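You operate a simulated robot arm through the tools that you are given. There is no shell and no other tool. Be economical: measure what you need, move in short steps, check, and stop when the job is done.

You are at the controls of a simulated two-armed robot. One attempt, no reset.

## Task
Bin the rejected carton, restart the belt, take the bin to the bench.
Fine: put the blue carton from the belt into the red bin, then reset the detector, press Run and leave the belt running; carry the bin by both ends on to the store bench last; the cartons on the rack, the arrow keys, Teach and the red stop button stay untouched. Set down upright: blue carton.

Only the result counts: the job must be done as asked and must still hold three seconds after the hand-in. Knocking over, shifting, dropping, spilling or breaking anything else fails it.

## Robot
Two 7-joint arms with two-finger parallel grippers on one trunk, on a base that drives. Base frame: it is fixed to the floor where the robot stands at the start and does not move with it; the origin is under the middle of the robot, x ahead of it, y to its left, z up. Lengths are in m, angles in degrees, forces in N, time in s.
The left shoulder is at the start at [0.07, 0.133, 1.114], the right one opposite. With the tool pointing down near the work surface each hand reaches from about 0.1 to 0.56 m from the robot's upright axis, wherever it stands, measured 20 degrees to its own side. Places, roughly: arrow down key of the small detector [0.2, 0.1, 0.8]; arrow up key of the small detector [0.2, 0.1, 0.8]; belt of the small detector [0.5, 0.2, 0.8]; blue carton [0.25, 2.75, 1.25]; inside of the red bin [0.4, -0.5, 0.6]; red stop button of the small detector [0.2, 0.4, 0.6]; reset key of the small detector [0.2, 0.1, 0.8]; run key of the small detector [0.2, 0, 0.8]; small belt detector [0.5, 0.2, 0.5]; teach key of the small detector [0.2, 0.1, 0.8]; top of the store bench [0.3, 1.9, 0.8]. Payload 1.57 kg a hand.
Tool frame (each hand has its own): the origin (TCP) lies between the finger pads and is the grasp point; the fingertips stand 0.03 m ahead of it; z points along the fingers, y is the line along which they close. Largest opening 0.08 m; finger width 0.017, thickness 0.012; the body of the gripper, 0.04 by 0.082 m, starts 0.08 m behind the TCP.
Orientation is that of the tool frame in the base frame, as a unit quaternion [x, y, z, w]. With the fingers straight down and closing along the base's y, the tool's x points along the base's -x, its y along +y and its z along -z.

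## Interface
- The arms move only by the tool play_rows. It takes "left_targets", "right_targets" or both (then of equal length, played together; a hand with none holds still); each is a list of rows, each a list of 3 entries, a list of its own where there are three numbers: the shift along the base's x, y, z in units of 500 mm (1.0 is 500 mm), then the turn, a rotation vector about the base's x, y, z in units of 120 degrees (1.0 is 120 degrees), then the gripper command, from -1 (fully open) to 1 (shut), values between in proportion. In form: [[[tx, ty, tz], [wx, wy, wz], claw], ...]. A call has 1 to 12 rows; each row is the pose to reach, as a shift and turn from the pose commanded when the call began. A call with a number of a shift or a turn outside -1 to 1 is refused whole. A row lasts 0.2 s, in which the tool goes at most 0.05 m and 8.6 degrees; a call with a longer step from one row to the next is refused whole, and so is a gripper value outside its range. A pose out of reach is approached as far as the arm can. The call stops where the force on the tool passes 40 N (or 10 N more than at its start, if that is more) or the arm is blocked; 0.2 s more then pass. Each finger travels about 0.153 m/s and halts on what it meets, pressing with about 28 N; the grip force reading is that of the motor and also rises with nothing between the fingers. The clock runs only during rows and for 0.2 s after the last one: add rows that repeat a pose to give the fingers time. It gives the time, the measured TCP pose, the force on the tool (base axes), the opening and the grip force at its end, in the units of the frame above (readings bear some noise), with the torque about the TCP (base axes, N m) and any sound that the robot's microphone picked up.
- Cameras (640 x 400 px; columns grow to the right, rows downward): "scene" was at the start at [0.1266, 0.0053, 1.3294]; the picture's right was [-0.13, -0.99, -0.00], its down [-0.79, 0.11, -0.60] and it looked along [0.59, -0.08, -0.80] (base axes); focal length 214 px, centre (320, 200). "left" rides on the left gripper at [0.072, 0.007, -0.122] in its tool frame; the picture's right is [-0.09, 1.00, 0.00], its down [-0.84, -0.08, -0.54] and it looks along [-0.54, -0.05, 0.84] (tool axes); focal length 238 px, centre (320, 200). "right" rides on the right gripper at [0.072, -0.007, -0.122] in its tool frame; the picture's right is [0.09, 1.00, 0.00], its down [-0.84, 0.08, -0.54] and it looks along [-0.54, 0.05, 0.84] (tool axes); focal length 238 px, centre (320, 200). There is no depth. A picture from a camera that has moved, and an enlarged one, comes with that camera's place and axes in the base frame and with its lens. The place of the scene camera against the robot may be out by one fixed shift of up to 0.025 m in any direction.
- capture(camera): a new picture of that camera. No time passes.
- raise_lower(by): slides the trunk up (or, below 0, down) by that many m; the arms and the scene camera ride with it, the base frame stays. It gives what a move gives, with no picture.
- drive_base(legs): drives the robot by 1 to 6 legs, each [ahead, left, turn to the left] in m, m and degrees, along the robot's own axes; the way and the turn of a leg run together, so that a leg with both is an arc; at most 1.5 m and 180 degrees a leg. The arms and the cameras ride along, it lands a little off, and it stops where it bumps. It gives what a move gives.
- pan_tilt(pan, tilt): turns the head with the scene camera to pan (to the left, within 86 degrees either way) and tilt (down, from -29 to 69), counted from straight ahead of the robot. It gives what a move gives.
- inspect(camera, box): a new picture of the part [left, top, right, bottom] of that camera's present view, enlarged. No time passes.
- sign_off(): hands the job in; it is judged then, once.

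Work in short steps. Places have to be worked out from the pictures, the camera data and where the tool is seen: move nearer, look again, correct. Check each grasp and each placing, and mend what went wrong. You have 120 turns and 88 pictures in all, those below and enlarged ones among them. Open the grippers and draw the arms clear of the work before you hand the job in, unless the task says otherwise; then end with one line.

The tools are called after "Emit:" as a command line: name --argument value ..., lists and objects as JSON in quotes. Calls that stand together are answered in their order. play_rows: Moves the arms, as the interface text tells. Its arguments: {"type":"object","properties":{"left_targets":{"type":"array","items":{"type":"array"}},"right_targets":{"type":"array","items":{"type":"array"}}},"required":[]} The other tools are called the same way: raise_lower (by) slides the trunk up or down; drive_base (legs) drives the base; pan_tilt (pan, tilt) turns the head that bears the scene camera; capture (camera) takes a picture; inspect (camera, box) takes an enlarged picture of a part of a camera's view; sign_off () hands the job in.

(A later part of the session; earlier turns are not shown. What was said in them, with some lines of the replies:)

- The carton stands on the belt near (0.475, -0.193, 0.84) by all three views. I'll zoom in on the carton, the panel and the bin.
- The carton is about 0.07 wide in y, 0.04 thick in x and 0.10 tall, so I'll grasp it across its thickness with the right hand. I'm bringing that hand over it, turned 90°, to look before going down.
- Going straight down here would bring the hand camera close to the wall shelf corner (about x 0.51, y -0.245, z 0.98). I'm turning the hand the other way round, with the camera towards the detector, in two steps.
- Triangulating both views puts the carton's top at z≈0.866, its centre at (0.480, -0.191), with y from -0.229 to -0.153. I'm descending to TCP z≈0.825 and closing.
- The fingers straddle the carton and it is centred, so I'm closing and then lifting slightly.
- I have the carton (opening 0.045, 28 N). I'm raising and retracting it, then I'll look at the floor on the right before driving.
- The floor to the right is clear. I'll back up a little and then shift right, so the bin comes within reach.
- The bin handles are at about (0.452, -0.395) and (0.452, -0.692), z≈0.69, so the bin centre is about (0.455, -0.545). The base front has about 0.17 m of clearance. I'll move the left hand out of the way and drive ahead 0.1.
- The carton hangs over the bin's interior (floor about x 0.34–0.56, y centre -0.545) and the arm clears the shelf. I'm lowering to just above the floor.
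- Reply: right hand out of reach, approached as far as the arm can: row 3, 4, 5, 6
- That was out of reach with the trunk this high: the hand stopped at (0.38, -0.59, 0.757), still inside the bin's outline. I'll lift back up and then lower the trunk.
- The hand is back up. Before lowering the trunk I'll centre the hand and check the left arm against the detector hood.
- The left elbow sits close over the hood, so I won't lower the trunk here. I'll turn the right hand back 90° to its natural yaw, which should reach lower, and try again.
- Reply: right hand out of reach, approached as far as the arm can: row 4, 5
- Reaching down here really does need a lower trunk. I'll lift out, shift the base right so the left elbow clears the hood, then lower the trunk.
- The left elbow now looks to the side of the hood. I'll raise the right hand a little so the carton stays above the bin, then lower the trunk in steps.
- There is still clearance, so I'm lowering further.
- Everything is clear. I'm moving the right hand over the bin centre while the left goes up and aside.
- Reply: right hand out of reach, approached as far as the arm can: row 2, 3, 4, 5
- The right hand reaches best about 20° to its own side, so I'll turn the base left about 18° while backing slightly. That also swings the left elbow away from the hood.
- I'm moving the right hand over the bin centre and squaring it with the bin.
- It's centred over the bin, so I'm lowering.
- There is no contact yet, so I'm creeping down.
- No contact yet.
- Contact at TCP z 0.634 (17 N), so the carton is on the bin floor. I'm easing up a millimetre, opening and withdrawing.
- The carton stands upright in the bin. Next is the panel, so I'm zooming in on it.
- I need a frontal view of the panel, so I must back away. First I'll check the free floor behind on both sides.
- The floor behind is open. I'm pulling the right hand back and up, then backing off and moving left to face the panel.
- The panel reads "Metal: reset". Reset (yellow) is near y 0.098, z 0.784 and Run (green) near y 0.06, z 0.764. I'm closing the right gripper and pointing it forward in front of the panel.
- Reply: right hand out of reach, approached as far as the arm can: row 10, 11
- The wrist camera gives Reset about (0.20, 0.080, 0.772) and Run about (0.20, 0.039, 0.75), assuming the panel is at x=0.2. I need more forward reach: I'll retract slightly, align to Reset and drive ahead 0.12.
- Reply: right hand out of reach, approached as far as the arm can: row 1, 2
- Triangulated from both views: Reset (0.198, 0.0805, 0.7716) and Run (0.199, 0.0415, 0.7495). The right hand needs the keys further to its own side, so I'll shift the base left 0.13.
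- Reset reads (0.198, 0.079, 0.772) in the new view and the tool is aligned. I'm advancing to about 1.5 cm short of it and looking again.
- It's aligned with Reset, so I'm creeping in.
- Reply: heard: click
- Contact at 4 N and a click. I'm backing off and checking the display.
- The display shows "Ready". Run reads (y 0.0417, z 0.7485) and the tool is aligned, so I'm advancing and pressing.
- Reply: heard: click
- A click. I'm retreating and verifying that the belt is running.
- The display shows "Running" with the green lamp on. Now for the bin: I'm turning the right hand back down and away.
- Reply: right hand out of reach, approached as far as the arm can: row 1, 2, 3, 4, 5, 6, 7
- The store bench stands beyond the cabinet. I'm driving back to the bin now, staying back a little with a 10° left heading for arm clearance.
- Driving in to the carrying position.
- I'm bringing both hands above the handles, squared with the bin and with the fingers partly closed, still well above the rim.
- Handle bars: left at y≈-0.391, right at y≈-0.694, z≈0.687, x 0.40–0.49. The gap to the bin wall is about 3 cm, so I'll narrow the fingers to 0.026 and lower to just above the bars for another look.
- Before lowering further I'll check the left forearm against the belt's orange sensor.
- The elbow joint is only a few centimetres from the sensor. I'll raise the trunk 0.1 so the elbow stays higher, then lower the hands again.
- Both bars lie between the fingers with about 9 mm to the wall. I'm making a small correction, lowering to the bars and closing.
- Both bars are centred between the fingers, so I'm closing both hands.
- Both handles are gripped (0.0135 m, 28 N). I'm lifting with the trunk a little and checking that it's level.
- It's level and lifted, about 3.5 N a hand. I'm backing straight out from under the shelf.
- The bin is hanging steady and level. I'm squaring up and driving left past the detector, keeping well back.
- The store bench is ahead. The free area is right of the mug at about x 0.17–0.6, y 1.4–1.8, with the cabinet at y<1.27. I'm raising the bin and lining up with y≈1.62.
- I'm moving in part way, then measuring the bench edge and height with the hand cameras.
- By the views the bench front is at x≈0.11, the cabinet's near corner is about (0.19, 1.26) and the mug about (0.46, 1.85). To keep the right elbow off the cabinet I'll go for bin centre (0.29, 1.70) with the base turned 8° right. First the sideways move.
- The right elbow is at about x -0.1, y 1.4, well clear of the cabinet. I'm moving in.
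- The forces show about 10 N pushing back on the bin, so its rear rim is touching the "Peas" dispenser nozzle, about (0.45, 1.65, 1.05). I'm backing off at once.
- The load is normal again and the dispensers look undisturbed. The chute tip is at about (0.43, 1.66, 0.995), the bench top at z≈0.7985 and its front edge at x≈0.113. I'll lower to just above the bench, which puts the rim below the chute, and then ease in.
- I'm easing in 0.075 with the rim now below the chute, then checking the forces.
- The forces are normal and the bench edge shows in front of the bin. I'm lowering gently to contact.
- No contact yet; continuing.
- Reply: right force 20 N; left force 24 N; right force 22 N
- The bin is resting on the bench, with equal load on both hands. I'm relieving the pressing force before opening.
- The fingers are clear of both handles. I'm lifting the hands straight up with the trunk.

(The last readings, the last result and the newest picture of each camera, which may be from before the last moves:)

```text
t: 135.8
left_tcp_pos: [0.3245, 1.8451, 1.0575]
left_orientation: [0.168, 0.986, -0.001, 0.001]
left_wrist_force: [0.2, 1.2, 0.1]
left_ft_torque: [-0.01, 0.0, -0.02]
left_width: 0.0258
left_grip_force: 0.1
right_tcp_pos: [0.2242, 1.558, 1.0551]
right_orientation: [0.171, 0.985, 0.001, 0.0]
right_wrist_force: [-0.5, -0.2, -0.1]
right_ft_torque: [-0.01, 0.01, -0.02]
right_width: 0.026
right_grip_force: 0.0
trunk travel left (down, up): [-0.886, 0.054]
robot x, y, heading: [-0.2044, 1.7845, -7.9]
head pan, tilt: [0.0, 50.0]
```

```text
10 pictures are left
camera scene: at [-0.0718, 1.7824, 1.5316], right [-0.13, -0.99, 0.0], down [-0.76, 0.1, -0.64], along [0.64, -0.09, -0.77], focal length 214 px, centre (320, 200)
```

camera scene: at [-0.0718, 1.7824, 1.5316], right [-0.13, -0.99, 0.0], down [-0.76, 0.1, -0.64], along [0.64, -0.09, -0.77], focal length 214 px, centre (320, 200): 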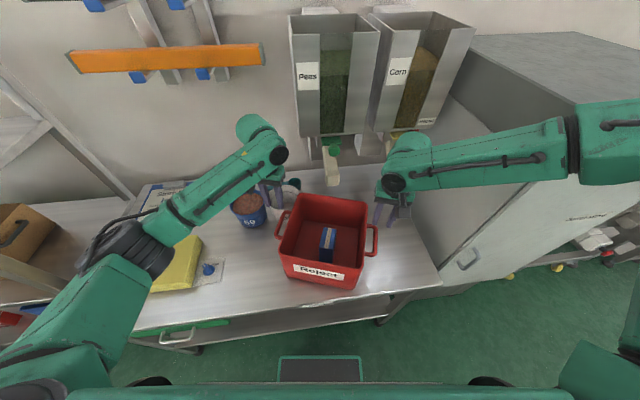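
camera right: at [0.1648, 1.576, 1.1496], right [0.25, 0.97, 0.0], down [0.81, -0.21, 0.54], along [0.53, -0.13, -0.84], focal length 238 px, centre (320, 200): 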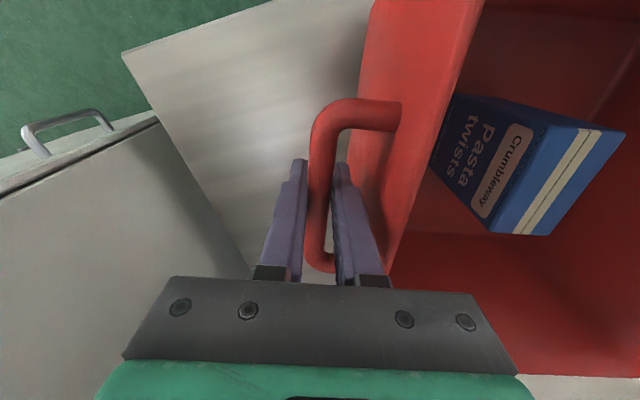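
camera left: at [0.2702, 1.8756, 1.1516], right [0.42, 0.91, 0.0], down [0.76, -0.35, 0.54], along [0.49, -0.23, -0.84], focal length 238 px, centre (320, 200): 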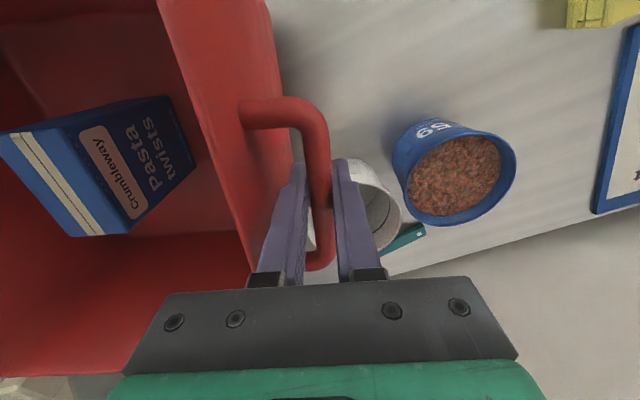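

The bin is upright on the bench with the carton standing in it. I'm backing the robot away, then opening the grippers.

Emit:
drive_base --legs '[[-0.4, -0.05, 0]]'

Emit:
play_rows --left_targets '[[[0, 0, 0], [0, 0, 0], -0.5], [[0, 0, 0], [0, 0, 0], -1], [[0, 0, 0], [0, 0, 0], -1]]' --right_targets '[[[0, 0, 0], [0, 0, 0], -0.5], [[0, 0, 0], [0, 0, 0], -1], [[0, 0, 0], [0, 0, 0], -1]]'

Emit:
pan_tilt --pan 0 --tilt 35

Emit:
capture --camera "scene"

```text
t: 138.3
left_tcp_pos: [-0.0781, 1.8485, 1.058]
left_orientation: [0.167, 0.986, 0.001, -0.001]
left_wrist_force: [0.4, 0.0, 0.2]
left_ft_torque: [-0.01, -0.01, 0.0]
left_width: 0.0263
left_grip_force: 0.0
right_tcp_pos: [-0.1796, 1.5614, 1.0551]
right_orientation: [0.17, 0.986, 0.001, 0.0]
right_wrist_force: [0.3, -0.9, -0.2]
right_ft_torque: [0.03, 0.07, 0.01]
right_width: 0.026
right_grip_force: 0.0
trunk travel left (down, up): [-0.886, 0.054]
robot x, y, heading: [-0.6048, 1.7872, -7.5]
head pan, tilt: [0.0, 50.0]
```

```text
t: 139.1
left_tcp_pos: [-0.0798, 1.8487, 1.0584]
left_orientation: [0.167, 0.986, 0.0, 0.0]
left_wrist_force: [0.1, 0.3, -0.5]
left_ft_torque: [0.03, -0.03, 0.02]
left_width: 0.0803
left_grip_force: 0.0
right_tcp_pos: [-0.181, 1.5618, 1.0561]
right_orientation: [0.17, 0.985, 0.001, 0.001]
right_wrist_force: [0.1, 0.3, -0.1]
right_ft_torque: [0.02, 0.03, 0.01]
right_width: 0.0798
right_grip_force: 0.0
trunk travel left (down, up): [-0.886, 0.054]
robot x, y, heading: [-0.6065, 1.7852, -7.4]
head pan, tilt: [0.0, 50.0]
```

```text
t: 139.8
left_tcp_pos: [-0.0797, 1.8493, 1.0589]
left_orientation: [0.166, 0.986, 0.0, 0.001]
left_wrist_force: [-0.6, -0.2, -0.3]
left_ft_torque: [0.01, -0.01, 0.03]
left_width: 0.0801
left_grip_force: 0.1
right_tcp_pos: [-0.1807, 1.5606, 1.0568]
right_orientation: [0.17, 0.986, 0.001, 0.001]
right_wrist_force: [0.0, -0.2, -0.1]
right_ft_torque: [0.02, -0.02, -0.02]
right_width: 0.0799
right_grip_force: 0.1
trunk travel left (down, up): [-0.886, 0.054]
robot x, y, heading: [-0.6058, 1.7897, -7.6]
head pan, tilt: [0.0, 35.0]
```

```text
9 pictures are left
camera scene: at [-0.4659, 1.7836, 1.5534], right [-0.13, -0.99, 0.0], down [-0.57, 0.08, -0.82], along [0.81, -0.11, -0.57], focal length 214 px, centre (320, 200)
```

scene: 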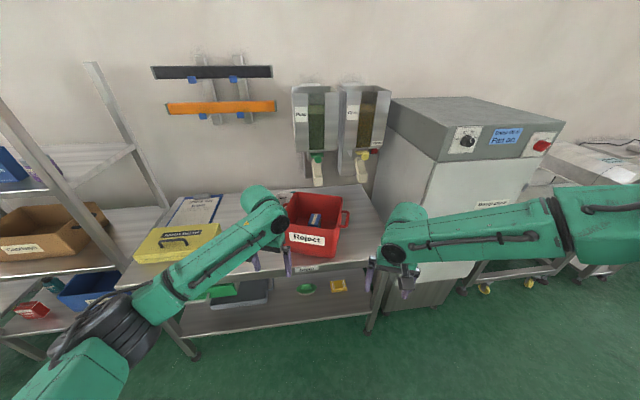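

The bin stands fully on the bench, upright and clear of both arms. A last look at the detector panel from here.

Emit:
pan_tilt --pan -60 --tilt 20

Emit:
capture --camera "scene"

```text
t: 141.2
left_tcp_pos: [-0.079, 1.8484, 1.0587]
left_orientation: [0.166, 0.986, -0.001, -0.001]
left_wrist_force: [0.0, 0.2, -0.3]
left_ft_torque: [0.0, 0.04, -0.01]
left_width: 0.0801
left_grip_force: 0.1
right_tcp_pos: [-0.1807, 1.5621, 1.0559]
right_orientation: [0.169, 0.986, 0.001, 0.0]
right_wrist_force: [0.1, -0.3, 0.2]
right_ft_torque: [-0.04, 0.0, 0.0]
right_width: 0.0801
right_grip_force: 0.1
trunk travel left (down, up): [-0.886, 0.054]
robot x, y, heading: [-0.6053, 1.7866, -7.7]
head pan, tilt: [-60.0, 20.0]
```

```text
8 pictures are left
camera scene: at [-0.5174, 1.7092, 1.5772], right [-0.92, -0.38, 0.0], down [-0.13, 0.32, -0.94], along [0.36, -0.87, -0.34], focal length 214 px, centre (320, 200)
```

scene: 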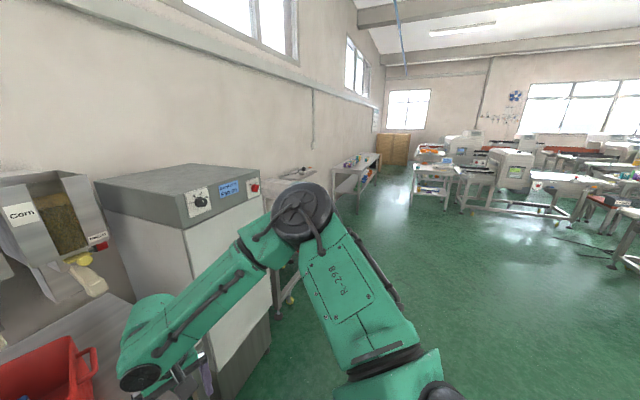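

The panel is hidden from here. It showed "Running" after the press and nothing has touched it since, so I'm handing in.

Emit:
sign_off

```text
The job is handed in.
```

The blue carton stands upright in the red bin, the detector was reset and the belt showed "Running" when I last saw the panel, and the bin is on the store bench; on the way in, the bin's rear rim briefly touched the Peas dispenser chute at about 10 N, and the dispenser looked undisturbed afterwards.
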